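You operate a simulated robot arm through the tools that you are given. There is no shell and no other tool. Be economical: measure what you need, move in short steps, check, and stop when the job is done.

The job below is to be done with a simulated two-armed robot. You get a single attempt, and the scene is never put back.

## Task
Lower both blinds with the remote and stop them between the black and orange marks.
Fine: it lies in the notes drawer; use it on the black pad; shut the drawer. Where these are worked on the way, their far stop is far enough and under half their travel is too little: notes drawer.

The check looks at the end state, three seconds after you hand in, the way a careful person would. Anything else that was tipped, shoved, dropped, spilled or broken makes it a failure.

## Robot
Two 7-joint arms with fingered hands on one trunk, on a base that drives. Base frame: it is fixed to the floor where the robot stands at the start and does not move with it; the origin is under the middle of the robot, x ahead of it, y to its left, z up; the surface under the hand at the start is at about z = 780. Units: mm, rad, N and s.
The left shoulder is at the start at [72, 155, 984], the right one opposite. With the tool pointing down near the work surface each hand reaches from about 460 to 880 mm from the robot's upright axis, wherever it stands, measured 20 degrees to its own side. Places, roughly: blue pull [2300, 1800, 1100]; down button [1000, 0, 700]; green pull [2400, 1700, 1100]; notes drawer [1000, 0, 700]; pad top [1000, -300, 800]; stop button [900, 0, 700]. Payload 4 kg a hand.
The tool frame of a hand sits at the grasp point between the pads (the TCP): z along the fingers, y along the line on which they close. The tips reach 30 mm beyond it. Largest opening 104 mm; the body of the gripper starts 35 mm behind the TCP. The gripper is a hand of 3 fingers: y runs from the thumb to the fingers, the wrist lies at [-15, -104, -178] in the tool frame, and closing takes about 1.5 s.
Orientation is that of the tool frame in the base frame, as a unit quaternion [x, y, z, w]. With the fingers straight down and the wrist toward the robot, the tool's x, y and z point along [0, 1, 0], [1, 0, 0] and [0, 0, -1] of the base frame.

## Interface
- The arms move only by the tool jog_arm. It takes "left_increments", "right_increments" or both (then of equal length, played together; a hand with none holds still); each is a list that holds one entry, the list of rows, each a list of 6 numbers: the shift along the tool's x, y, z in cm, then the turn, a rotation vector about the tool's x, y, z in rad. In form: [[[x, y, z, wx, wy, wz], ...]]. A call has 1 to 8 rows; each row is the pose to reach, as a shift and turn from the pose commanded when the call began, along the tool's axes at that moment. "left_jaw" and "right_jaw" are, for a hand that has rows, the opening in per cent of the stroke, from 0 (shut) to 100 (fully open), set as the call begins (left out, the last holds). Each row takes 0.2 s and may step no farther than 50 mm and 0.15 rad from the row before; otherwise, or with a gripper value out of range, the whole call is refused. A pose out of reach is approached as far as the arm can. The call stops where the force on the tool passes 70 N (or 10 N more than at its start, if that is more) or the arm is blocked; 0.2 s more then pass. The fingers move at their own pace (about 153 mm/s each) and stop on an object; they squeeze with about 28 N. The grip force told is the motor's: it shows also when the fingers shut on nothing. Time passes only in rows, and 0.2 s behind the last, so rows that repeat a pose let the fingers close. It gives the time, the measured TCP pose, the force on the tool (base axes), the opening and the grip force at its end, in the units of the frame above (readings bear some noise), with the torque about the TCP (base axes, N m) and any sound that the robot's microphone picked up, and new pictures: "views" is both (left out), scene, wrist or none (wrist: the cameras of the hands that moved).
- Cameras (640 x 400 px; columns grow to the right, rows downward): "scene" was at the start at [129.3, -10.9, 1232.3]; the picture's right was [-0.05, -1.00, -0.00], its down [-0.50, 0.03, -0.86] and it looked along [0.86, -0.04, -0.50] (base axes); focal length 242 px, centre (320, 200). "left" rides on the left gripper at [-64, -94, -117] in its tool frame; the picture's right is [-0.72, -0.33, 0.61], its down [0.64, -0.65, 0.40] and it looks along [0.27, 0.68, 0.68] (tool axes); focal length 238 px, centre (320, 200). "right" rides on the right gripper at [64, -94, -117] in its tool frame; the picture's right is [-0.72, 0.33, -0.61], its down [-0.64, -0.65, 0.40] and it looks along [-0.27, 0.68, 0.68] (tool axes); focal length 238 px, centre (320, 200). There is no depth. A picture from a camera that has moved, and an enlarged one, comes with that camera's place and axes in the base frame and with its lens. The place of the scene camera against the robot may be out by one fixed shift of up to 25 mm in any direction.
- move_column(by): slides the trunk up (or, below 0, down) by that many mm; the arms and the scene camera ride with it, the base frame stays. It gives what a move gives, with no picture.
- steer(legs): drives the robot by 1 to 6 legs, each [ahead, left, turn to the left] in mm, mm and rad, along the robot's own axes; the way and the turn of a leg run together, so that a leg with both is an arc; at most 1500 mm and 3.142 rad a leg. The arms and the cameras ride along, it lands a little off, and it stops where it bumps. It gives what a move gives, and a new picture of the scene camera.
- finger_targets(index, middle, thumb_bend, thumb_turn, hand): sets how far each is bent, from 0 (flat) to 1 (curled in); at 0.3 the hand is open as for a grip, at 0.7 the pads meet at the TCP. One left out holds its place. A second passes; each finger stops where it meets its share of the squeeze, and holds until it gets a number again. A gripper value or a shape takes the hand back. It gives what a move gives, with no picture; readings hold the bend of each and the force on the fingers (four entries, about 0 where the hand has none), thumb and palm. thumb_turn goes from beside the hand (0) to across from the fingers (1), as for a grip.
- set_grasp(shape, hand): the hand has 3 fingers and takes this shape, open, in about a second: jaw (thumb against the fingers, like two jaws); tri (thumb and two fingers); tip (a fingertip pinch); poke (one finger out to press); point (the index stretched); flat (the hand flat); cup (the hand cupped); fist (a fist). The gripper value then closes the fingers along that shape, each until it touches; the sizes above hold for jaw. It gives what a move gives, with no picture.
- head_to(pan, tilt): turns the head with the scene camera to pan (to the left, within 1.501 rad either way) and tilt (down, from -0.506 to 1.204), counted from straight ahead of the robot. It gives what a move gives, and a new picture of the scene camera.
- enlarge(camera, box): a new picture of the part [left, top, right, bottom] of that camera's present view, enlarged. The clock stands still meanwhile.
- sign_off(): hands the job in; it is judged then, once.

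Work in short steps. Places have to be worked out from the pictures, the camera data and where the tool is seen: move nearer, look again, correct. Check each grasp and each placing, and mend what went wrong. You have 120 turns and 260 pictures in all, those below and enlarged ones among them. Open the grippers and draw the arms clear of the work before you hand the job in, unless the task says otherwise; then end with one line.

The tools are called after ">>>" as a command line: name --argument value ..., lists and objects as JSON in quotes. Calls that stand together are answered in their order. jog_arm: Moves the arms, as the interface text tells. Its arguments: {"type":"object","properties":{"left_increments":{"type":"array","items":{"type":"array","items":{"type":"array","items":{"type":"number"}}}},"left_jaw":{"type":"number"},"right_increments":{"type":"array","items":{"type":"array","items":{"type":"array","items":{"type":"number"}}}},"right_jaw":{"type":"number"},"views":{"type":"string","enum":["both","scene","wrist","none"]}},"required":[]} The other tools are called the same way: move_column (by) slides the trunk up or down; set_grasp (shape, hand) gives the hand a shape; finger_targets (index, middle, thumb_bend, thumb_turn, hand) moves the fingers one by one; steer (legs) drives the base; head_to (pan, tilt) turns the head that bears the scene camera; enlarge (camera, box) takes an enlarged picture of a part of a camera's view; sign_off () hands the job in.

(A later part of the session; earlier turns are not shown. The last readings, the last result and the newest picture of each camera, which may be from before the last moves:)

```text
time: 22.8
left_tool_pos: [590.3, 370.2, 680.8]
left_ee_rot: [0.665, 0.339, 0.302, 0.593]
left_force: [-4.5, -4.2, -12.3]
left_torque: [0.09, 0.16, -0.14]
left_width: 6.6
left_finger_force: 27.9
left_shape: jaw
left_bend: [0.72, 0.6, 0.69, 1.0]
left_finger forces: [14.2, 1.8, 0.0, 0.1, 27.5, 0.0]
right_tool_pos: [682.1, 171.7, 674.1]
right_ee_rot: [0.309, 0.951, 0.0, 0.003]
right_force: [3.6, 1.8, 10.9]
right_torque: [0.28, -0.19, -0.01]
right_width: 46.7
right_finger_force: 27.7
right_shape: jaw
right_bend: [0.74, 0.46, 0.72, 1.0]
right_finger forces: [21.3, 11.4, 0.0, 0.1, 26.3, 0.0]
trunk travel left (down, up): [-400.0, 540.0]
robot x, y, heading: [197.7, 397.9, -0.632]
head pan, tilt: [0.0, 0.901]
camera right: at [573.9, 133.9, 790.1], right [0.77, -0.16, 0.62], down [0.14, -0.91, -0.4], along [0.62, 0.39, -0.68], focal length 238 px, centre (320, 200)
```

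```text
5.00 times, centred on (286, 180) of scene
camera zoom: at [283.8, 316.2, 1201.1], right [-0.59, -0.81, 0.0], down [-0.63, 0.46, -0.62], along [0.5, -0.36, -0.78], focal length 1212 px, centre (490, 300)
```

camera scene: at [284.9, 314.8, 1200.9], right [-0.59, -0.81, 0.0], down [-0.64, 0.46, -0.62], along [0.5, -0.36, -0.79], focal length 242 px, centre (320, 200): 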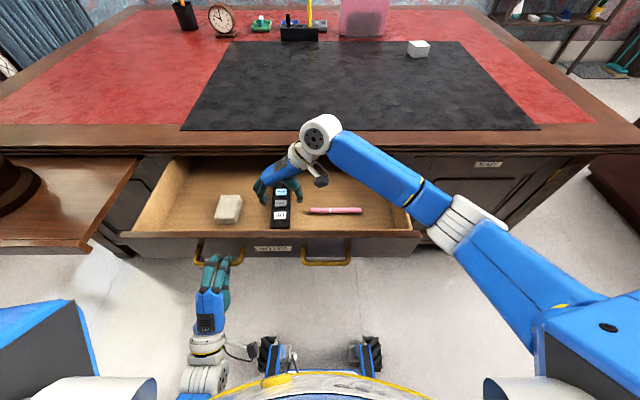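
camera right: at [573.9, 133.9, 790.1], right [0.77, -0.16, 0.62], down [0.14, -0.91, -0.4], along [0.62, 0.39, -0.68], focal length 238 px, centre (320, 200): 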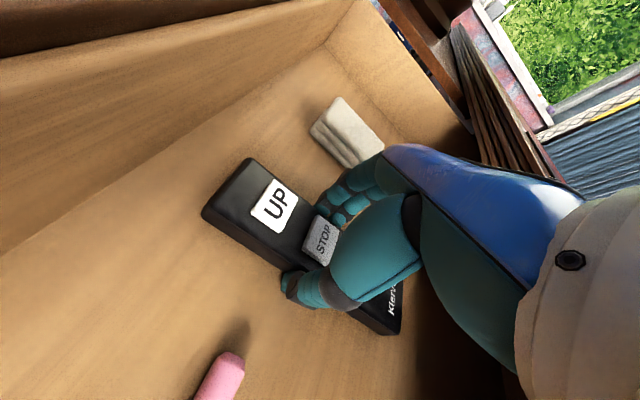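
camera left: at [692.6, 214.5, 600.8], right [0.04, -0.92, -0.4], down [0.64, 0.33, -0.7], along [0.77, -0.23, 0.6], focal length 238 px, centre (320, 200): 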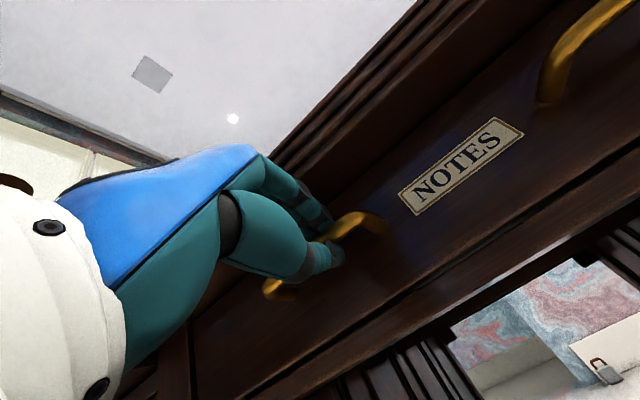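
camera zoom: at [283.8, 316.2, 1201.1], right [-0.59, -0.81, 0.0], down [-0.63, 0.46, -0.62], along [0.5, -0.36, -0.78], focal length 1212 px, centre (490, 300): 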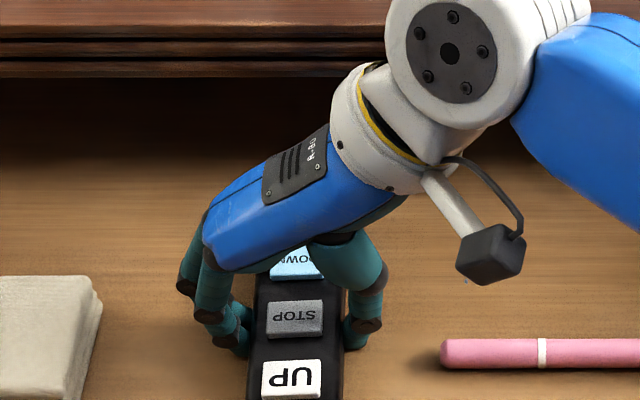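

Grip is 47 mm wide with both sides loaded. I lift slowly by 50 mm and check.

>>> jog_arm --right_increments '[[[0, 0, -1, 0, 0, 0], [0, 0, -2, 0, 0, 0], [0, 0, -3, 0, 0, 0], [0, 0, -4, 0, 0, 0], [0, 0, -5, 0, 0, 0]]]'

```text
time: 24.0
left_tool_pos: [590.5, 370.4, 680.9]
left_ee_rot: [0.666, 0.34, 0.302, 0.592]
left_force: [-2.4, -5.1, -8.6]
left_torque: [0.08, 0.12, -0.07]
left_width: 6.5
left_finger_force: 28.4
left_shape: jaw
left_bend: [0.72, 0.6, 0.69, 1.0]
left_finger forces: [15.6, 2.1, 0.0, 0.0, 26.2, 0.0]
right_tool_pos: [682.3, 171.3, 720.6]
right_ee_rot: [0.308, 0.951, -0.001, 0.001]
right_force: [-1.0, 0.4, -1.1]
right_torque: [0.0, 0.04, 0.01]
right_width: 46.1
right_finger_force: 28.3
right_shape: jaw
right_bend: [0.74, 0.46, 0.72, 1.0]
right_finger forces: [16.1, 9.9, 0.0, 0.1, 26.0, 0.0]
trunk travel left (down, up): [-400.0, 540.0]
robot x, y, heading: [191.9, 394.3, -0.628]
head pan, tilt: [0.0, 0.901]
camera scene: at [285.0, 315.0, 1200.8], right [-0.59, -0.81, 0.0], down [-0.64, 0.46, -0.62], along [0.5, -0.36, -0.79], focal length 242 px, centre (320, 200)
camera right: at [574.2, 134.0, 838.0], right [0.77, -0.16, 0.62], down [0.14, -0.91, -0.4], along [0.62, 0.39, -0.68], focal length 238 px, centre (320, 200)
```

scene: 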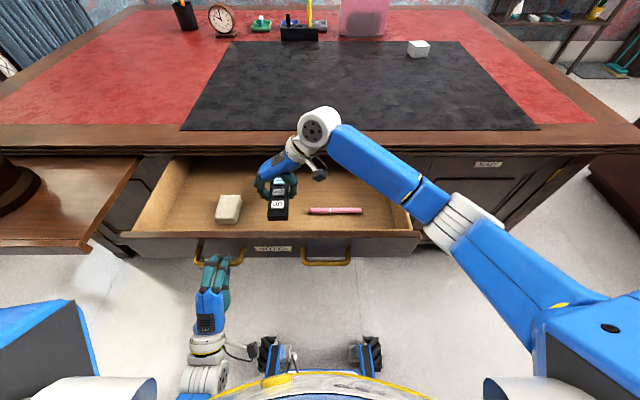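
right: 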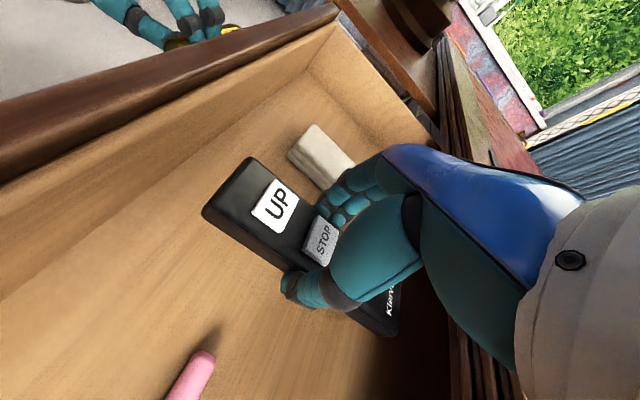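

The remote is held level and free. I raise it above the desk (z≈890), drawn back slightly to clear the edge.

>>> jog_arm --right_increments '[[[1, 0, -3.5, 0, 0, 0], [1.5, 0, -7, 0, 0, 0], [1.5, 0, -10.5, 0, 0, 0], [1.5, 0, -14, 0, 0, 0], [1.5, 0, -17, 0, 0, 0], [1.5, 0, -20, 0, 0, 0]]]' --views "scene"

```text
time: 25.4
left_tool_pos: [589.8, 370.4, 680.7]
left_ee_rot: [0.666, 0.339, 0.301, 0.592]
left_force: [-3.1, -3.3, -9.6]
left_torque: [0.06, 0.12, -0.09]
left_width: 6.6
left_finger_force: 28.4
left_shape: jaw
left_bend: [0.72, 0.6, 0.71, 1.0]
left_finger forces: [14.9, 2.0, 0.0, 0.0, 25.6, 0.0]
right_tool_pos: [667.0, 180.1, 924.4]
right_ee_rot: [0.308, 0.951, -0.001, 0.001]
right_force: [-0.5, 0.0, -1.7]
right_torque: [-0.03, 0.01, 0.0]
right_width: 46.1
right_finger_force: 28.2
right_shape: jaw
right_bend: [0.74, 0.46, 0.72, 1.0]
right_finger forces: [16.0, 9.8, 0.1, 0.0, 25.7, 0.1]
trunk travel left (down, up): [-400.0, 540.0]
robot x, y, heading: [196.3, 396.7, -0.626]
head pan, tilt: [0.0, 0.901]
camera scene: at [284.9, 315.4, 1200.8], right [-0.59, -0.81, 0.0], down [-0.64, 0.46, -0.62], along [0.5, -0.36, -0.79], focal length 242 px, centre (320, 200)
```

scene: 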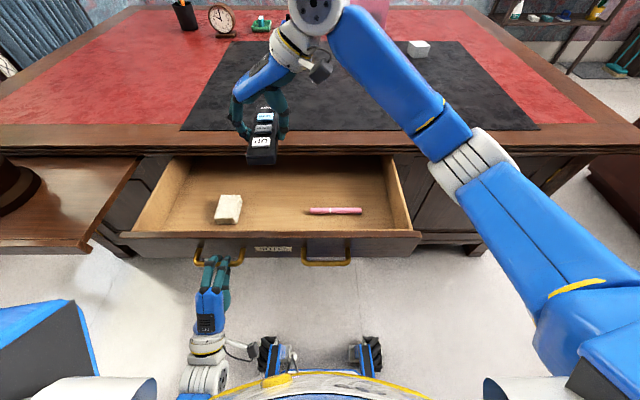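

Remote clear. I now push the drawer shut with the left hand still on the handle.

>>> jog_arm --left_increments '[[[0, 0.4, 3.5, 0, 0, 0], [0, 0.9, 7, 0, 0, 0], [0, 1.3, 10.5, 0, 0, 0], [0, 1.7, 14, 0, 0, 0], [0, 2.1, 17.5, 0, 0, 0], [0, 2.5, 21, 0, 0, 0], [0, 2.9, 24, 0, 0, 0], [0, 3.3, 27, 0, 0, 0]]]' --views "none"

>>> jog_arm --left_increments '[[[0, 0.2, 1.5, 0, 0, 0], [0, 0.3, 3, 0, 0, 0], [0, 0.3, 3.6, 0, 0, 0]]]' --views "scene"

```text
time: 27.2
left_tool_pos: [812.8, 207.4, 679.4]
left_ee_rot: [0.666, 0.34, 0.3, 0.592]
left_force: [0.3, -1.0, -13.0]
left_torque: [0.01, 0.05, -0.01]
left_width: 5.8
left_finger_force: 28.0
left_shape: jaw
left_bend: [0.72, 0.75, 0.72, 1.0]
left_finger forces: [0.0, 0.0, 0.0, 0.0, 23.1, 0.1]
right_tool_pos: [670.7, 180.9, 922.6]
right_ee_rot: [0.309, 0.951, -0.001, 0.0]
right_force: [0.3, 0.1, -1.6]
right_torque: [0.0, 0.02, 0.0]
right_width: 46.1
right_finger_force: 28.1
right_shape: jaw
right_bend: [0.74, 0.46, 0.72, 1.0]
right_finger forces: [15.9, 9.8, 0.0, 0.1, 25.8, 0.0]
trunk travel left (down, up): [-400.0, 540.0]
robot x, y, heading: [196.4, 393.4, -0.631]
head pan, tilt: [0.0, 0.901]
```

```text
time: 28.0
left_tool_pos: [839.4, 187.6, 678.4]
left_ee_rot: [0.665, 0.34, 0.301, 0.592]
left_force: [-0.3, 0.3, -9.6]
left_torque: [-0.02, 0.06, -0.01]
left_width: 5.8
left_finger_force: 27.8
left_shape: jaw
left_bend: [0.72, 0.75, 0.72, 1.0]
left_finger forces: [0.1, 0.1, 0.0, 0.0, 3.3, 0.0]
right_tool_pos: [669.4, 182.5, 923.1]
right_ee_rot: [0.31, 0.951, -0.001, 0.002]
right_force: [-0.4, -0.3, -1.7]
right_torque: [0.02, 0.02, 0.0]
right_width: 46.1
right_finger_force: 27.9
right_shape: jaw
right_bend: [0.74, 0.46, 0.72, 1.0]
right_finger forces: [15.9, 9.8, 0.0, 0.0, 25.8, 0.0]
trunk travel left (down, up): [-400.0, 540.0]
robot x, y, heading: [193.9, 399.1, -0.634]
head pan, tilt: [0.0, 0.901]
camera scene: at [287.7, 314.7, 1200.6], right [-0.59, -0.81, 0.0], down [-0.64, 0.46, -0.62], along [0.5, -0.36, -0.79], focal length 242 px, centre (320, 200)
```

scene: 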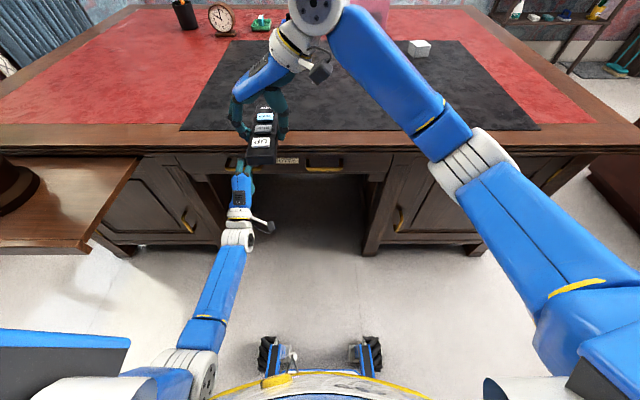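

The fingers seem to have slipped under/off the bar near the end. I look closely at the drawer front.

>>> enlarge --camera "scene" --box '[160, 110, 400, 260]'

>>> enlarge --camera "left" --box '[0, 0, 640, 400]'

```text
2.67 times, centred on (280, 185) of scene
camera zoom: at [287.7, 314.7, 1200.6], right [-0.59, -0.81, 0.0], down [-0.64, 0.46, -0.62], along [0.5, -0.36, -0.79], focal length 646 px, centre (427, 240)
```

zoom: 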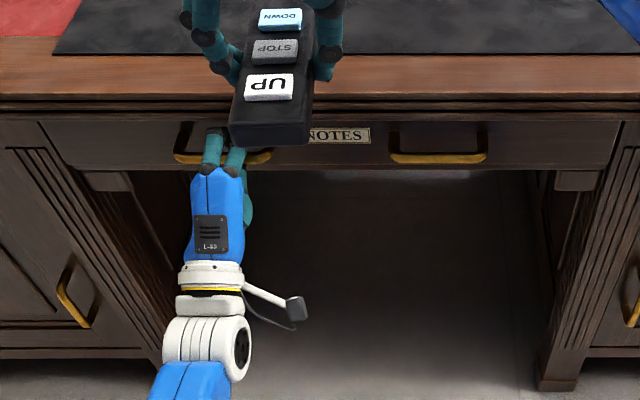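

```text
1.00 times, centred on (320, 200) of left (not enlarged: the box is as wide or as high as the picture)
camera zoom: at [698.3, 210.4, 599.1], right [0.04, -0.92, -0.39], down [0.64, 0.33, -0.7], along [0.77, -0.22, 0.6], focal length 238 px, centre (320, 200)
```

zoom: 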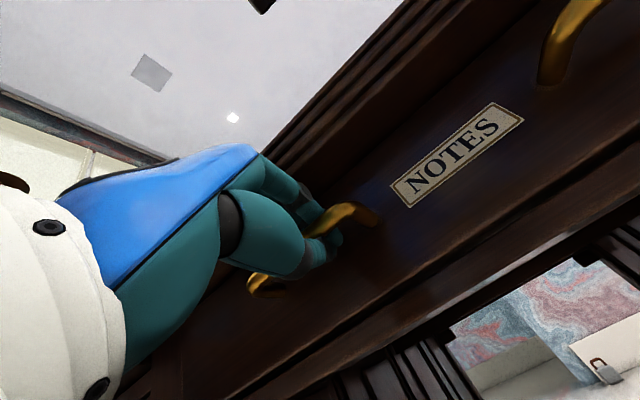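

Comparing with the shut picture the bar is about 5 px lower, so the drawer is still open by about 8 mm. I push further with the closed fingertips until resistance.

>>> jog_arm --left_increments '[[[0, 0.05, 0.5, 0, 0, 0], [0, 0.1, 1, 0, 0, 0], [0, 0.15, 1.5, 0, 0, 0], [0, 0.2, 2, 0, 0, 0], [0, 0.25, 2.5, 0, 0, 0]]]' --views "wrist"

>>> enlarge --camera "scene" --box '[160, 110, 400, 260]'

```text
time: 29.2
left_tool_pos: [855.9, 177.6, 678.1]
left_ee_rot: [0.666, 0.34, 0.301, 0.592]
left_force: [-42.6, 25.7, -16.7]
left_torque: [0.12, 0.14, -0.02]
left_width: 7.0
left_finger_force: 28.0
left_shape: jaw
left_bend: [0.73, 0.75, 0.73, 1.0]
left_finger forces: [0.1, 0.0, 0.0, 0.1, 61.0, 0.0]
right_tool_pos: [665.6, 183.9, 925.4]
right_ee_rot: [0.309, 0.951, -0.001, 0.003]
right_force: [-0.3, 0.1, -1.8]
right_torque: [0.02, 0.02, 0.0]
right_width: 46.2
right_finger_force: 28.4
right_shape: jaw
right_bend: [0.74, 0.46, 0.72, 1.0]
right_finger forces: [16.0, 9.7, 0.0, 0.0, 25.7, 0.0]
trunk travel left (down, up): [-400.0, 540.0]
robot x, y, heading: [195.4, 398.8, -0.631]
head pan, tilt: [0.0, 0.901]
camera left: at [713.9, 199.2, 598.5], right [0.04, -0.92, -0.4], down [0.64, 0.33, -0.7], along [0.77, -0.22, 0.6], focal length 238 px, centre (320, 200)
```

left: 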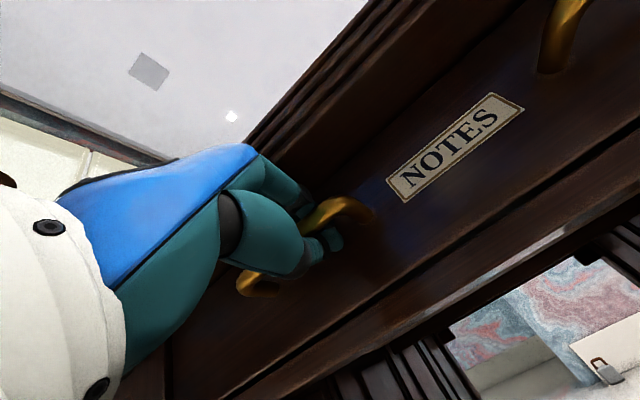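

```text
2.67 times, centred on (280, 185) of scene
camera zoom: at [282.2, 318.3, 1201.1], right [-0.59, -0.81, 0.0], down [-0.63, 0.46, -0.62], along [0.5, -0.37, -0.78], focal length 646 px, centre (427, 240)
```

zoom: 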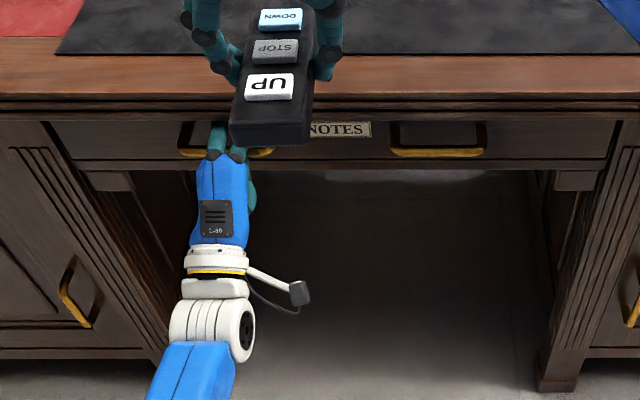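

The bar is back at its shut position and the drawer resists at 50 N. I open the left hand first, then withdraw straight back.

>>> jog_arm --left_increments '[[[0, 0, -0.5, 0, 0, 0], [0, 0, -0.5, 0, 0, 0], [0, 0, -0.5, 0, 0, 0], [0, 0, -0.5, 0, 0, 0], [0, 0, -0.5, 0, 0, 0], [0, -0.3, -2.5, 0, 0, 0], [0, -0.6, -5, 0, 0, 0], [0, -0.9, -8, 0, 0, 0]]]' --left_jaw 60 --views "wrist"

>>> enlarge --camera "scene" --box '[160, 110, 400, 260]'

```text
time: 31.0
left_tool_pos: [793.7, 220.8, 682.1]
left_ee_rot: [0.664, 0.339, 0.302, 0.594]
left_force: [-0.2, 1.6, -0.2]
left_torque: [-0.03, 0.01, 0.0]
left_width: 61.9
left_finger_force: 0.2
left_shape: jaw
left_bend: [0.29, 0.41, 0.65, 1.0]
left_finger forces: [0.0, 0.0, 0.0, 0.0, 0.0, 0.0]
right_tool_pos: [666.8, 181.3, 923.8]
right_ee_rot: [0.309, 0.951, 0.0, 0.003]
right_force: [0.4, -0.7, -1.6]
right_torque: [0.0, -0.03, 0.03]
right_width: 46.3
right_finger_force: 27.9
right_shape: jaw
right_bend: [0.74, 0.46, 0.72, 1.0]
right_finger forces: [16.0, 9.8, 0.0, 0.0, 25.8, 0.0]
trunk travel left (down, up): [-400.0, 540.0]
robot x, y, heading: [193.6, 398.3, -0.627]
head pan, tilt: [0.0, 0.901]
camera left: at [652.5, 242.8, 602.0], right [0.04, -0.92, -0.39], down [0.64, 0.32, -0.69], along [0.77, -0.22, 0.6], focal length 238 px, centre (320, 200)
```

left: 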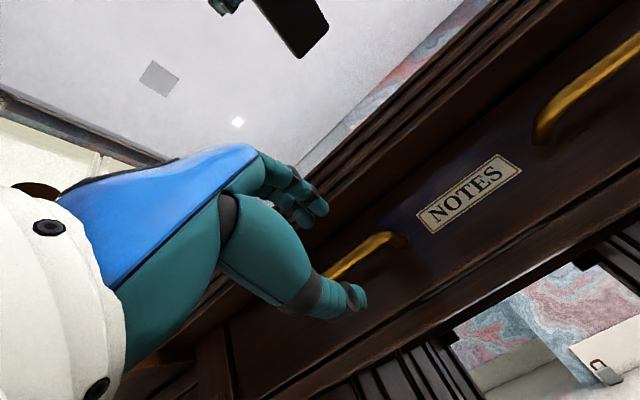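

```text
2.67 times, centred on (280, 185) of scene
camera zoom: at [285.1, 315.0, 1201.1], right [-0.59, -0.81, 0.0], down [-0.64, 0.46, -0.62], along [0.5, -0.36, -0.79], focal length 646 px, centre (427, 240)
```

zoom: 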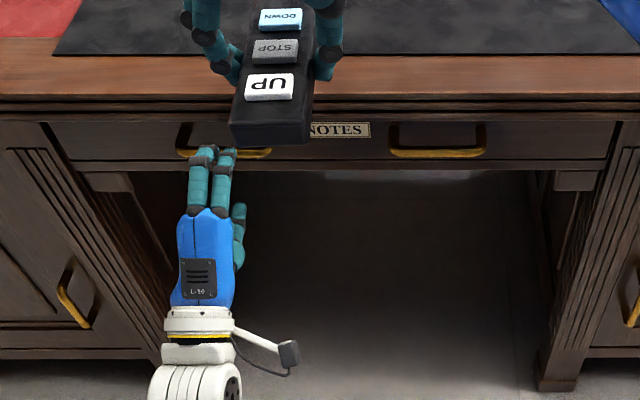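

The drawer is shut and the left hand is free. I draw the left hand back and out, then raise it to a ready pose clear of the desk.

>>> jog_arm --left_increments '[[[1, -0.6, -5, 0, 0, 0], [2, -1.2, -10, 0, 0, 0], [4, -1.8, -14, 0, 0, 0], [6, 1, -16, 0, 0, 0], [7, 5, -17, 0, 0, 0], [8, 9, -18, 0, 0, 0], [8, 13, -18.5, 0, 0, 0], [8, 17, -19, 0, 0, 0]]]' --views "none"

>>> jog_arm --left_increments '[[[0, 4, -0.4, 0.14, 0, 0], [0, 8, -0.8, 0.28, 0, 0], [0, 12, -1.2, 0.42, 0, 0], [0, 15, -1.6, 0.56, 0, 0], [0, 18, -2, 0.7, 0, 0], [0, 20, -2, 0.84, 0, 0]]]' --views "scene"

```text
refused: row 1 steps farther than a row can; nothing moved
```

```text
time: 32.4
left_tool_pos: [794.3, 220.6, 881.3]
left_ee_rot: [0.849, 0.433, 0.137, 0.27]
left_force: [0.2, 0.2, -0.2]
left_torque: [-0.01, 0.0, 0.0]
left_width: 62.1
left_finger_force: 0.1
left_shape: jaw
left_bend: [0.29, 0.41, 0.65, 1.0]
left_finger forces: [0.0, 0.0, 0.0, 0.1, 0.0, 0.0]
right_tool_pos: [668.9, 181.7, 922.9]
right_ee_rot: [0.308, 0.951, -0.001, 0.002]
right_force: [-0.9, 0.1, -1.6]
right_torque: [0.01, 0.0, 0.04]
right_width: 46.0
right_finger_force: 28.4
right_shape: jaw
right_bend: [0.74, 0.46, 0.72, 1.0]
right_finger forces: [15.9, 9.8, 0.0, 0.1, 25.9, 0.1]
trunk travel left (down, up): [-400.0, 540.0]
robot x, y, heading: [198.2, 398.1, -0.626]
head pan, tilt: [0.0, 0.901]
camera scene: at [286.0, 314.7, 1200.7], right [-0.59, -0.81, 0.0], down [-0.64, 0.46, -0.62], along [0.5, -0.36, -0.79], focal length 242 px, centre (320, 200)
```

scene: 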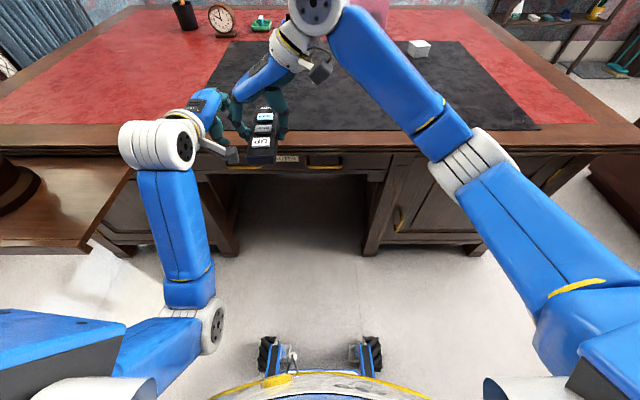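

The first half was refused but the raise went cleanly. I now move the left hand back, left and up, away from the right hand.

>>> jog_arm --left_increments '[[[3, -0.3, -3, 0, 0, 0], [6, -0.6, -6, 0.1, 0, 0], [9, -0.9, -9, 0.2, 0, 0], [12, -1.1, -12, 0.3, 0, 0], [15, -1.4, -15.5, 0.4, 0, 0]]]' --views "none"

>>> head_to --pan -0.1 --tilt 0.6

```text
time: 33.6
left_tool_pos: [804.0, 403.4, 998.2]
left_ee_rot: [0.885, 0.453, 0.047, 0.097]
left_force: [0.0, -0.2, 0.0]
left_torque: [0.01, 0.0, -0.01]
left_width: 62.2
left_finger_force: 0.1
left_shape: jaw
left_bend: [0.29, 0.41, 0.65, 1.0]
left_finger forces: [0.1, 0.0, 0.0, 0.1, 0.0, 0.1]
right_tool_pos: [668.5, 185.3, 925.2]
right_ee_rot: [0.309, 0.951, -0.003, 0.003]
right_force: [-0.6, 1.0, -1.1]
right_torque: [-0.01, 0.03, 0.05]
right_width: 46.1
right_finger_force: 27.6
right_shape: jaw
right_bend: [0.74, 0.46, 0.72, 1.0]
right_finger forces: [15.9, 9.8, 0.0, 0.0, 25.8, 0.1]
trunk travel left (down, up): [-400.0, 540.0]
robot x, y, heading: [195.4, 397.6, -0.63]
head pan, tilt: [0.0, 0.901]
```

```text
time: 34.4
left_tool_pos: [804.9, 400.0, 998.6]
left_ee_rot: [0.886, 0.452, 0.048, 0.096]
left_force: [0.1, -0.6, -0.1]
left_torque: [0.0, -0.04, -0.01]
left_width: 62.3
left_finger_force: 0.0
left_shape: jaw
left_bend: [0.29, 0.41, 0.65, 1.0]
left_finger forces: [0.0, 0.1, 0.0, 0.0, 0.0, 0.1]
right_tool_pos: [668.0, 182.6, 924.6]
right_ee_rot: [0.309, 0.951, -0.002, 0.002]
right_force: [-0.4, -0.4, -2.1]
right_torque: [0.0, 0.0, -0.02]
right_width: 45.7
right_finger_force: 27.8
right_shape: jaw
right_bend: [0.74, 0.46, 0.72, 1.0]
right_finger forces: [16.0, 9.8, 0.0, 0.0, 25.8, 0.0]
trunk travel left (down, up): [-400.0, 540.0]
robot x, y, heading: [194.4, 395.4, -0.626]
head pan, tilt: [-0.099, 0.6]
camera scene: at [291.8, 302.2, 1225.5], right [-0.67, -0.75, 0.0], down [-0.43, 0.38, -0.82], along [0.61, -0.55, -0.57], focal length 242 px, centre (320, 200)
```

scene: 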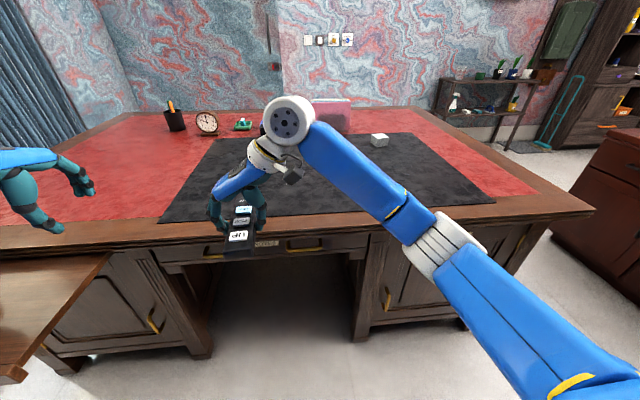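

Left hand is clear. I drive forward 120 mm with the remote held over the desk to bring the pad into comfortable reach.

>>> steer --legs '[[120, 0, 0]]'

```text
time: 35.6
left_tool_pos: [901.3, 329.3, 998.9]
left_ee_rot: [0.886, 0.451, 0.048, 0.097]
left_force: [0.1, 0.0, -0.1]
left_torque: [-0.01, 0.01, -0.02]
left_width: 62.2
left_finger_force: 0.1
left_shape: jaw
left_bend: [0.29, 0.41, 0.65, 1.0]
left_finger forces: [0.0, 0.0, 0.0, 0.0, 0.1, 0.0]
right_tool_pos: [765.1, 109.8, 924.9]
right_ee_rot: [0.311, 0.951, -0.002, 0.002]
right_force: [0.5, 0.3, -2.0]
right_torque: [0.01, -0.01, -0.04]
right_width: 46.3
right_finger_force: 27.8
right_shape: jaw
right_bend: [0.74, 0.46, 0.72, 1.0]
right_finger forces: [16.0, 9.8, 0.0, 0.0, 25.8, 0.1]
trunk travel left (down, up): [-400.0, 540.0]
robot x, y, heading: [290.0, 327.9, -0.63]
head pan, tilt: [-0.099, 0.6]
camera scene: at [387.8, 231.4, 1225.7], right [-0.67, -0.74, 0.0], down [-0.42, 0.38, -0.82], along [0.61, -0.55, -0.57], focal length 242 px, centre (320, 200)
```

scene: 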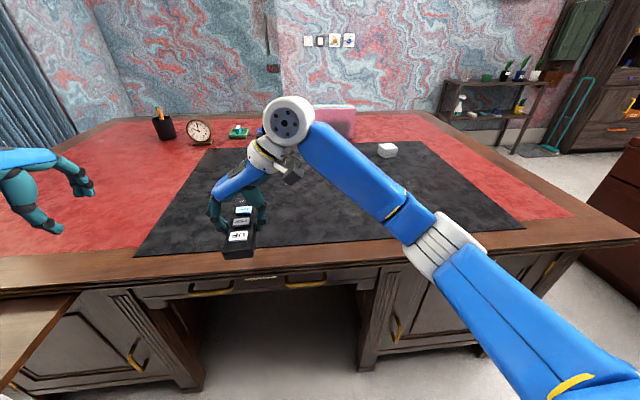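

Holding at X≈512, Y≈104 local; the pad's front edge is at about X=594. I move the remote to X≈705, Y≈-60 and lower to z≈845.

>>> jog_arm --right_increments '[[[-3.2, -2.7, 0, 0, 0, 0], [-6.4, -5.4, 0, 0, 0, 0], [-9.6, -8.2, 0, 0, 0, 0], [-12.8, -11, 0, 0, 0, 0], [-16, -13.7, 0, 0, 0, 0], [-19.3, -16.4, 0, 0, 0, 0], [-19.3, -16.4, 4, 0, 0, 0], [-19.3, -16.4, 8, 0, 0, 0]]]'

```text
time: 37.4
left_tool_pos: [900.0, 328.1, 1001.0]
left_ee_rot: [0.886, 0.451, 0.049, 0.095]
left_force: [-1.2, 0.1, -0.6]
left_torque: [0.04, 0.0, 0.01]
left_width: 62.0
left_finger_force: 0.1
left_shape: jaw
left_bend: [0.29, 0.41, 0.65, 1.0]
left_finger forces: [0.1, 0.1, 0.0, 0.0, 0.0, 0.1]
right_tool_pos: [823.8, -136.1, 844.9]
right_ee_rot: [0.31, 0.951, -0.001, 0.003]
right_force: [-0.1, -0.5, -1.4]
right_torque: [-0.04, -0.01, 0.02]
right_width: 45.8
right_finger_force: 28.0
right_shape: jaw
right_bend: [0.74, 0.46, 0.72, 1.0]
right_finger forces: [16.1, 9.6, 0.0, 0.1, 25.9, 0.0]
trunk travel left (down, up): [-400.0, 540.0]
robot x, y, heading: [294.0, 329.2, -0.632]
head pan, tilt: [-0.099, 0.6]
camera scene: at [388.1, 229.4, 1225.5], right [-0.67, -0.74, 0.0], down [-0.42, 0.38, -0.82], along [0.61, -0.55, -0.57], focal length 242 px, centre (320, 200)
camera right: at [715.4, -173.3, 961.1], right [0.77, -0.16, 0.62], down [0.14, -0.91, -0.4], along [0.62, 0.39, -0.68], focal length 238 px, centre (320, 200)
```

scene: 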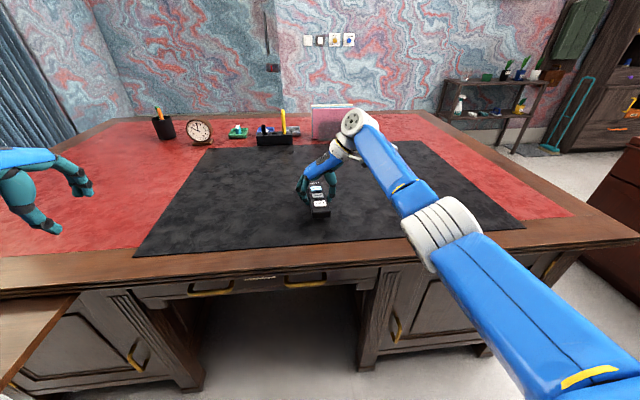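
right: 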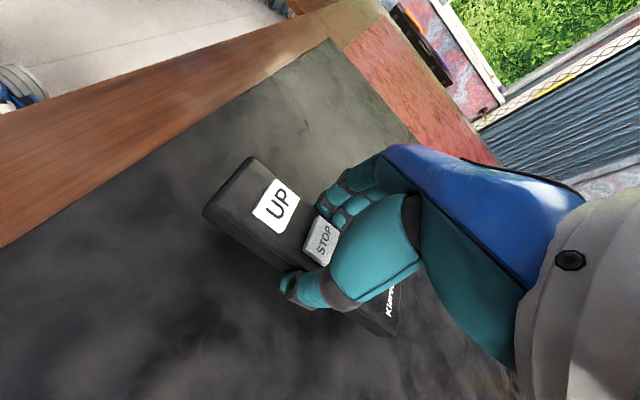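

The remote hangs over the pad, fully inside its front edge. I lower in small steps towards contact.

>>> jog_arm --right_increments '[[[0, 0, 0.8, 0, 0, 0], [0, 0, 1.6, 0, 0, 0], [0, 0, 2.4, 0, 0, 0]]]' --views "none"

>>> jog_arm --right_increments '[[[0, 0, 0.3, 0, 0, 0], [0, 0, 0.6, 0, 0, 0]]]' --views "wrist"

```text
time: 38.2
left_tool_pos: [899.3, 328.7, 999.9]
left_ee_rot: [0.886, 0.452, 0.049, 0.097]
left_force: [0.8, 0.3, 0.5]
left_torque: [0.0, 0.01, -0.03]
left_width: 62.2
left_finger_force: 0.1
left_shape: jaw
left_bend: [0.29, 0.41, 0.65, 1.0]
left_finger forces: [0.1, 0.0, 0.0, 0.1, 0.1, 0.0]
right_tool_pos: [824.4, -136.5, 821.7]
right_ee_rot: [0.31, 0.951, -0.002, 0.004]
right_force: [-0.4, 0.2, -1.4]
right_torque: [0.0, 0.02, -0.01]
right_width: 45.7
right_finger_force: 28.5
right_shape: jaw
right_bend: [0.74, 0.46, 0.72, 1.0]
right_finger forces: [16.1, 9.7, 0.0, 0.0, 25.9, 0.0]
trunk travel left (down, up): [-400.0, 540.0]
robot x, y, heading: [291.8, 326.9, -0.632]
head pan, tilt: [-0.099, 0.6]
```

```text
time: 38.8
left_tool_pos: [898.9, 329.5, 1000.0]
left_ee_rot: [0.886, 0.451, 0.049, 0.096]
left_force: [-0.1, -0.4, 0.3]
left_torque: [0.03, 0.0, -0.01]
left_width: 62.2
left_finger_force: 0.1
left_shape: jaw
left_bend: [0.29, 0.41, 0.65, 1.0]
left_finger forces: [0.0, 0.1, 0.0, 0.1, 0.1, 0.0]
right_tool_pos: [823.1, -136.0, 816.3]
right_ee_rot: [0.311, 0.951, -0.001, 0.003]
right_force: [0.1, 0.7, -1.2]
right_torque: [-0.04, 0.0, 0.0]
right_width: 46.0
right_finger_force: 28.3
right_shape: jaw
right_bend: [0.74, 0.46, 0.72, 1.0]
right_finger forces: [16.1, 9.7, 0.0, 0.0, 25.9, 0.0]
trunk travel left (down, up): [-400.0, 540.0]
robot x, y, heading: [293.0, 327.9, -0.63]
head pan, tilt: [-0.099, 0.6]
camera right: at [715.0, -173.3, 932.2], right [0.77, -0.16, 0.62], down [0.13, -0.91, -0.4], along [0.62, 0.39, -0.68], focal length 238 px, centre (320, 200)
```

right: 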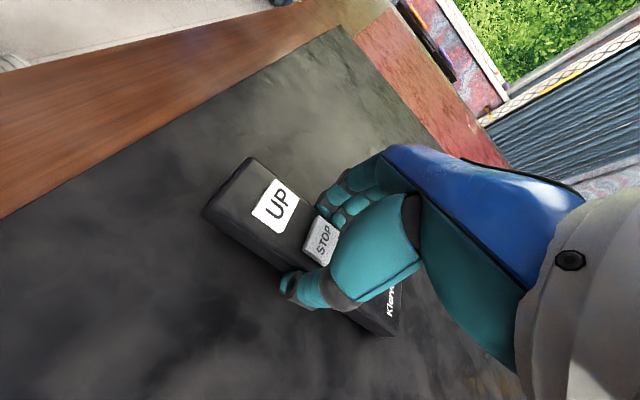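

No contact yet at z=816. I creep down further.

>>> jog_arm --right_increments '[[[0, 0, 0.25, 0, 0, 0], [0, 0, 0.5, 0, 0, 0]]]' --views "none"

>>> jog_arm --right_increments '[[[0, 0, 0.2, 0, 0, 0], [0, 0, 0.4, 0, 0, 0]]]' --views "wrist"

```text
time: 39.4
left_tool_pos: [898.9, 329.9, 1001.3]
left_ee_rot: [0.886, 0.451, 0.049, 0.097]
left_force: [0.5, 0.1, 0.2]
left_torque: [0.04, 0.0, 0.01]
left_width: 62.4
left_finger_force: 0.0
left_shape: jaw
left_bend: [0.29, 0.41, 0.65, 1.0]
left_finger forces: [0.1, 0.0, 0.0, 0.1, 0.0, 0.1]
right_tool_pos: [821.9, -135.8, 814.0]
right_ee_rot: [0.309, 0.951, -0.001, 0.006]
right_force: [1.4, -2.9, 12.8]
right_torque: [0.08, -0.05, 0.01]
right_width: 45.8
right_finger_force: 28.0
right_shape: jaw
right_bend: [0.74, 0.47, 0.72, 1.0]
right_finger forces: [22.9, 11.1, 0.0, 0.1, 31.3, 0.0]
trunk travel left (down, up): [-400.0, 540.0]
robot x, y, heading: [289.5, 326.4, -0.631]
head pan, tilt: [-0.099, 0.6]
```

```text
time: 40.0
left_tool_pos: [896.8, 330.7, 1002.1]
left_ee_rot: [0.886, 0.451, 0.048, 0.098]
left_force: [1.2, -0.4, -0.5]
left_torque: [0.02, -0.01, 0.01]
left_width: 62.3
left_finger_force: 0.1
left_shape: jaw
left_bend: [0.29, 0.41, 0.65, 1.0]
left_finger forces: [0.1, 0.0, 0.1, 0.0, 0.0, 0.1]
right_tool_pos: [821.4, -134.4, 813.1]
right_ee_rot: [0.31, 0.951, -0.002, 0.008]
right_force: [3.7, -4.2, 32.3]
right_torque: [-0.2, 0.1, -0.09]
right_width: 46.4
right_finger_force: 28.2
right_shape: jaw
right_bend: [0.75, 0.47, 0.72, 1.0]
right_finger forces: [26.5, 12.3, 0.0, 0.1, 45.7, 0.1]
trunk travel left (down, up): [-400.0, 540.0]
robot x, y, heading: [290.0, 329.7, -0.63]
head pan, tilt: [-0.099, 0.6]
camera right: at [712.0, -171.2, 929.0], right [0.76, -0.16, 0.63], down [0.14, -0.91, -0.39], along [0.63, 0.39, -0.67], focal length 238 px, centre (320, 200)
```

right: 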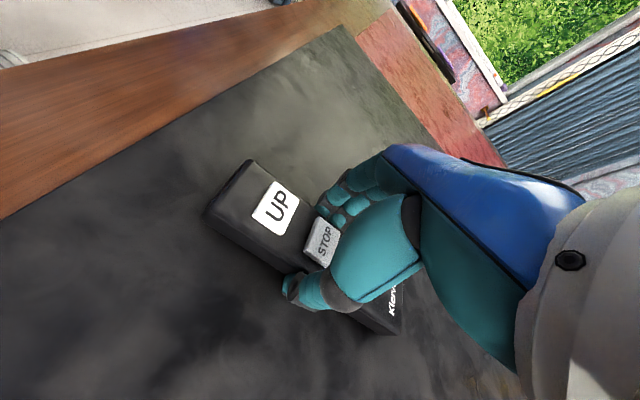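

Contact at z≈814 with 32 N. I relieve the push by 6 mm, open the hand, then lift clear.

>>> jog_arm --right_increments '[[[0, 0, -0.5, 0, 0, 0], [0, 0, -0.5, 0, 0, 0], [0, 0, -0.5, 0, 0, 0], [0, 0, -0.5, 0, 0, 0], [0, 0, -0.5, 0, 0, 0], [0, 0, -0.5, 0, 0, 0]]]' --right_jaw 75 --views "none"

>>> jog_arm --right_increments '[[[0, 0, -3, 0, 0, 0], [0, 0, -7, 0, 0, 0], [0, 0, -11, 0, 0, 0], [3, -4, -13, 0, 0, 0], [6, -8, -13, 0, 0, 0]]]'

```text
time: 41.4
left_tool_pos: [896.7, 330.3, 1001.3]
left_ee_rot: [0.886, 0.45, 0.05, 0.096]
left_force: [-0.3, 0.0, 0.4]
left_torque: [0.01, 0.01, 0.01]
left_width: 62.3
left_finger_force: 0.0
left_shape: jaw
left_bend: [0.29, 0.41, 0.65, 1.0]
left_finger forces: [0.1, 0.1, 0.0, 0.0, 0.0, 0.0]
right_tool_pos: [820.7, -135.1, 814.3]
right_ee_rot: [0.31, 0.951, -0.001, 0.005]
right_force: [-4.5, -6.4, 21.9]
right_torque: [0.64, -0.25, 0.05]
right_width: 72.6
right_finger_force: 0.1
right_shape: jaw
right_bend: [0.74, 0.36, 0.54, 0.99]
right_finger forces: [20.2, 1.6, 0.0, 0.0, 0.1, 0.0]
trunk travel left (down, up): [-400.0, 540.0]
robot x, y, heading: [292.1, 325.3, -0.632]
head pan, tilt: [-0.099, 0.6]
```

```text
refused: row 4 steps farther than a row can; nothing moved
```

The index still presses lightly on the surface. I lift straight up.

>>> jog_arm --right_increments '[[[0, 0, -1, 0, 0, 0], [0, 0, -2, 0, 0, 0], [0, 0, -4, 0, 0, 0], [0, 0, -8, 0, 0, 0], [0, 0, -11, 0, 0, 0], [2.5, -3, -13, 0, 0, 0], [5, -6, -13, 0, 0, 0]]]'

```text
time: 43.0
left_tool_pos: [896.6, 327.8, 1001.3]
left_ee_rot: [0.886, 0.451, 0.05, 0.096]
left_force: [0.2, 0.1, 0.5]
left_torque: [-0.01, -0.03, 0.02]
left_width: 62.3
left_finger_force: 0.1
left_shape: jaw
left_bend: [0.29, 0.41, 0.65, 1.0]
left_finger forces: [0.0, 0.0, 0.1, 0.0, 0.0, 0.0]
right_tool_pos: [744.9, -154.2, 942.8]
right_ee_rot: [0.309, 0.951, 0.0, 0.004]
right_force: [0.6, 0.0, -0.3]
right_torque: [0.0, 0.0, 0.05]
right_width: 78.0
right_finger_force: 0.1
right_shape: jaw
right_bend: [0.27, 0.36, 0.54, 0.99]
right_finger forces: [0.1, 0.0, 0.0, 0.1, 0.0, 0.0]
trunk travel left (down, up): [-400.0, 540.0]
robot x, y, heading: [292.3, 326.4, -0.633]
head pan, tilt: [-0.099, 0.6]
camera scene: at [385.3, 228.5, 1225.7], right [-0.67, -0.75, 0.0], down [-0.42, 0.38, -0.82], along [0.61, -0.55, -0.57], focal length 242 px, centre (320, 200)
camera right: at [636.7, -191.8, 1057.9], right [0.77, -0.16, 0.62], down [0.14, -0.91, -0.4], along [0.62, 0.39, -0.68], focal length 238 px, centre (320, 200)
```

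scene: 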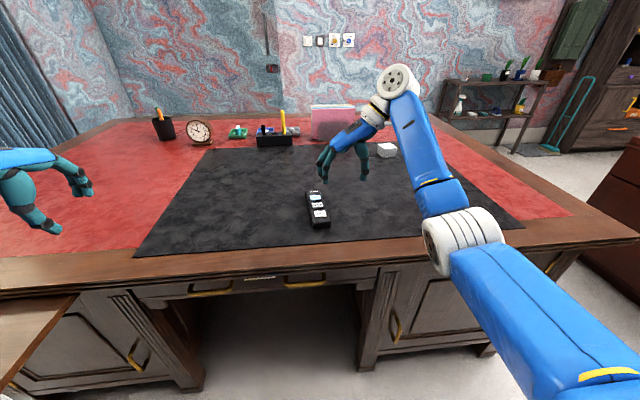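
right: 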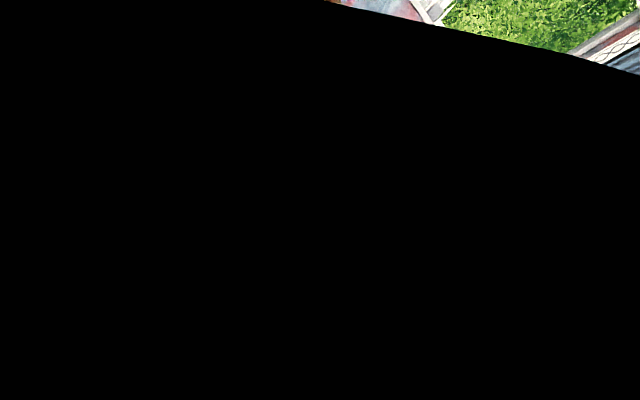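

The remote rests on the pad. I shape the right hand to poke and move back above the remote to see where the fingertip is.

>>> set_grasp --hand "right" --shape "poke"

>>> jog_arm --right_increments '[[[-3, 3, 0, 0, 0, 0], [-5, 6, 0, 0, 0, 0], [-6, 6, 1, 0, 0, 0]]]'

>>> enlarge --camera "scene" --box '[250, 80, 442, 240]'

```text
time: 43.9
left_tool_pos: [898.1, 330.0, 999.6]
left_ee_rot: [0.886, 0.451, 0.049, 0.096]
left_force: [0.5, -0.4, 0.2]
left_torque: [-0.02, 0.01, -0.03]
left_width: 62.2
left_finger_force: 0.2
left_shape: jaw
left_bend: [0.29, 0.41, 0.65, 1.0]
left_finger forces: [0.0, 0.0, 0.1, 0.1, 0.1, 0.0]
right_tool_pos: [746.8, -152.5, 941.9]
right_ee_rot: [0.31, 0.951, -0.002, 0.003]
right_force: [0.0, 0.2, -0.7]
right_torque: [-0.01, -0.01, -0.02]
right_width: 0.0
right_finger_force: 0.1
right_shape: poke
right_bend: [0.7, 0.7, 1.0, 1.0]
right_finger forces: [0.0, 0.1, 0.0, 0.0, 0.1, 0.1]
trunk travel left (down, up): [-400.0, 540.0]
robot x, y, heading: [292.4, 326.8, -0.63]
head pan, tilt: [-0.099, 0.6]
```

```text
time: 44.7
left_tool_pos: [900.0, 329.0, 1000.5]
left_ee_rot: [0.886, 0.452, 0.049, 0.096]
left_force: [0.0, -0.6, -0.2]
left_torque: [-0.04, 0.0, 0.0]
left_width: 62.3
left_finger_force: 0.1
left_shape: jaw
left_bend: [0.29, 0.41, 0.65, 1.0]
left_finger forces: [0.0, 0.0, 0.0, 0.0, 0.1, 0.0]
right_tool_pos: [831.1, -142.3, 932.4]
right_ee_rot: [0.31, 0.951, -0.001, 0.005]
right_force: [-0.4, -0.1, -0.1]
right_torque: [-0.02, 0.04, 0.01]
right_width: 0.0
right_finger_force: 0.1
right_shape: poke
right_bend: [0.7, 0.7, 1.0, 1.0]
right_finger forces: [0.0, 0.0, 0.1, 0.0, 0.0, 0.0]
trunk travel left (down, up): [-400.0, 540.0]
robot x, y, heading: [292.1, 327.9, -0.636]
head pan, tilt: [-0.099, 0.6]
camera scene: at [387.6, 231.5, 1225.7], right [-0.67, -0.74, 0.0], down [-0.42, 0.38, -0.82], along [0.61, -0.55, -0.57], focal length 242 px, centre (320, 200)
camera right: at [722.6, -178.3, 1048.7], right [0.77, -0.16, 0.62], down [0.14, -0.91, -0.4], along [0.62, 0.39, -0.68], focal length 238 px, centre (320, 200)
```

scene: 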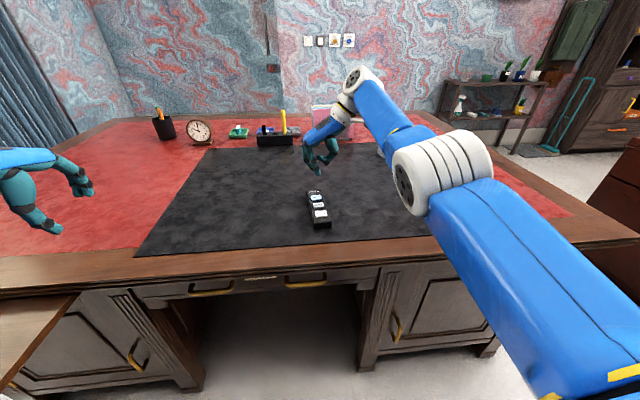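
right: 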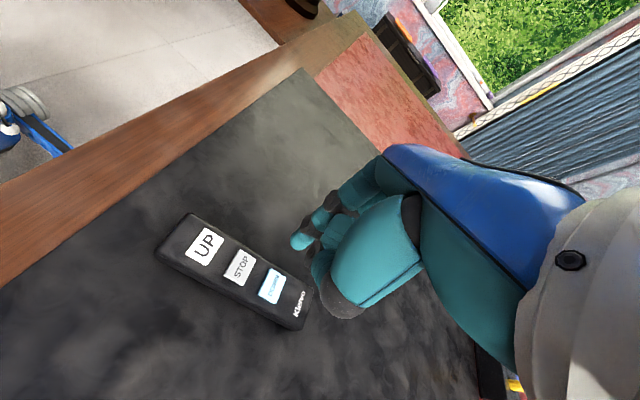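

```text
2.50 times, centred on (346, 160) of scene
camera zoom: at [387.6, 231.5, 1225.7], right [-0.67, -0.74, 0.0], down [-0.42, 0.38, -0.82], along [0.61, -0.55, -0.57], focal length 606 px, centre (255, 300)
```

zoom: 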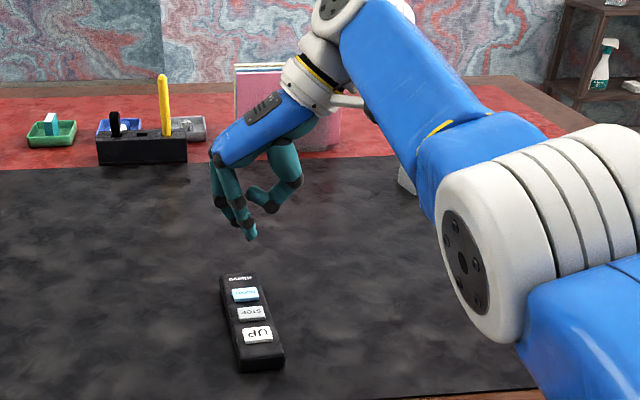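

In "poke" two fingertips appear at nearly the same height, which could hit two buttons. I instead stretch the index and curl the middle and thumb fully.

>>> finger_targets --hand "right" --index 0.35 --middle 1.0 --thumb_bend 1.0 --thumb_turn 0.6

>>> enlarge --camera "scene" --box '[250, 80, 442, 200]'

>>> enlarge --camera "right" --box '[120, 100, 440, 300]'

```text
time: 45.7
left_tool_pos: [899.1, 329.4, 1001.2]
left_ee_rot: [0.886, 0.451, 0.049, 0.097]
left_force: [0.4, -0.4, 0.3]
left_torque: [-0.02, 0.01, 0.01]
left_width: 62.2
left_finger_force: 0.3
left_shape: jaw
left_bend: [0.29, 0.41, 0.65, 1.0]
left_finger forces: [0.1, 0.0, 0.0, 0.0, 0.1, 0.1]
right_tool_pos: [832.1, -142.4, 932.3]
right_ee_rot: [0.31, 0.951, -0.002, 0.003]
right_force: [-0.1, 0.5, -0.1]
right_torque: [0.0, 0.03, -0.01]
right_width: 33.9
right_finger_force: 0.1
right_shape: fingers
right_bend: [0.35, 1.0, 1.0, 0.62]
right_finger forces: [0.0, 0.0, 0.0, 0.0, 0.0, 0.0]
trunk travel left (down, up): [-400.0, 540.0]
robot x, y, heading: [289.2, 324.2, -0.63]
head pan, tilt: [-0.099, 0.6]
```

```text
3.33 times, centred on (346, 140) of scene
camera zoom: at [387.8, 230.9, 1225.6], right [-0.67, -0.75, 0.0], down [-0.42, 0.38, -0.82], along [0.61, -0.55, -0.57], focal length 808 px, centre (233, 400)
```

zoom: 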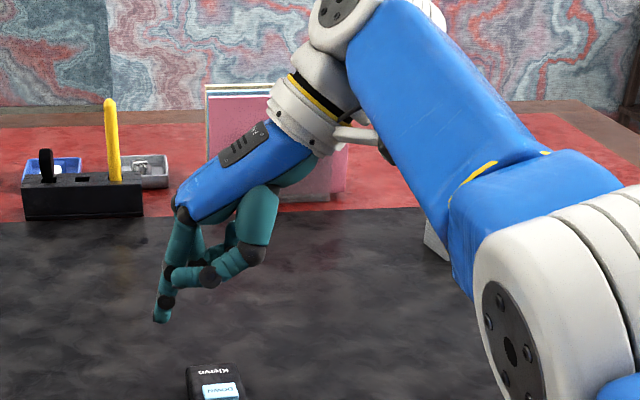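

```text
2.00 times, centred on (280, 200) of right
camera zoom: at [722.8, -178.6, 1048.1], right [0.77, -0.16, 0.62], down [0.13, -0.91, -0.4], along [0.62, 0.39, -0.68], focal length 477 px, centre (400, 200)
```

zoom: 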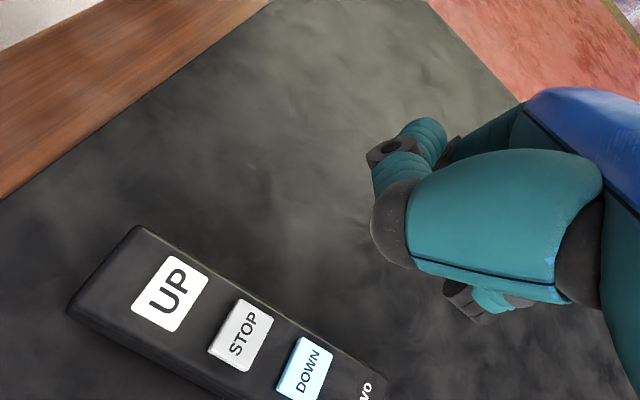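

The index is now a clean pointer, but the thumb hides it from the wrist camera. I swing the thumb beside the hand.

>>> finger_targets --hand "right" --thumb_turn 0.0 --thumb_bend 0.6

>>> enlarge --camera "scene" --box '[250, 100, 410, 240]'

>>> enlarge --camera "right" --box '[120, 150, 440, 350]'

```text
time: 46.7
left_tool_pos: [899.2, 329.6, 999.2]
left_ee_rot: [0.886, 0.451, 0.049, 0.097]
left_force: [-0.3, 0.3, -0.5]
left_torque: [0.06, 0.0, -0.02]
left_width: 62.2
left_finger_force: 0.1
left_shape: jaw
left_bend: [0.29, 0.41, 0.65, 1.0]
left_finger forces: [0.1, 0.0, 0.0, 0.1, 0.0, 0.1]
right_tool_pos: [831.2, -142.2, 932.2]
right_ee_rot: [0.311, 0.95, -0.001, 0.003]
right_force: [0.1, 0.1, 1.2]
right_torque: [-0.01, 0.0, 0.01]
right_width: 108.4
right_finger_force: 0.0
right_shape: fingers
right_bend: [0.35, 1.0, 0.6, 0.0]
right_finger forces: [0.0, 0.0, 0.0, 0.0, 0.0, 0.0]
trunk travel left (down, up): [-400.0, 540.0]
robot x, y, heading: [291.5, 323.9, -0.631]
head pan, tilt: [-0.099, 0.6]
```

```text
2.86 times, centred on (330, 170) of scene
camera zoom: at [387.8, 230.9, 1225.6], right [-0.67, -0.75, 0.0], down [-0.42, 0.38, -0.82], along [0.61, -0.55, -0.57], focal length 693 px, centre (291, 286)
```

zoom: 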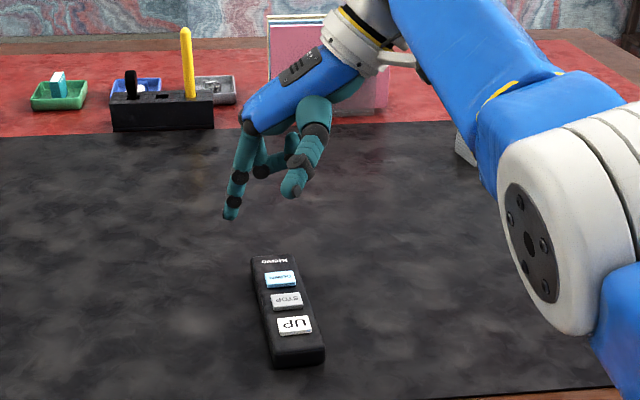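

```text
2.00 times, centred on (280, 250) of right
camera zoom: at [722.8, -178.8, 1048.1], right [0.77, -0.16, 0.62], down [0.13, -0.91, -0.4], along [0.62, 0.39, -0.68], focal length 477 px, centre (400, 100)
```

zoom: 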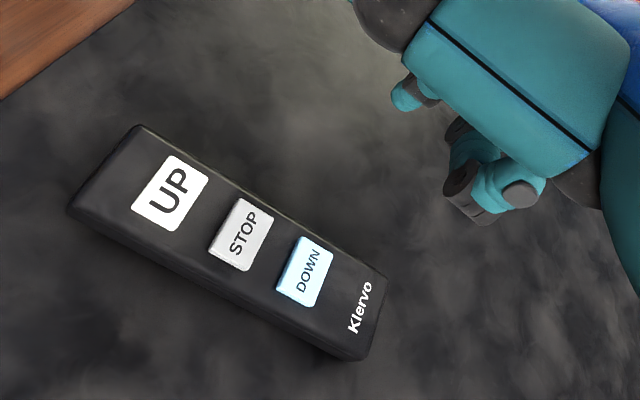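

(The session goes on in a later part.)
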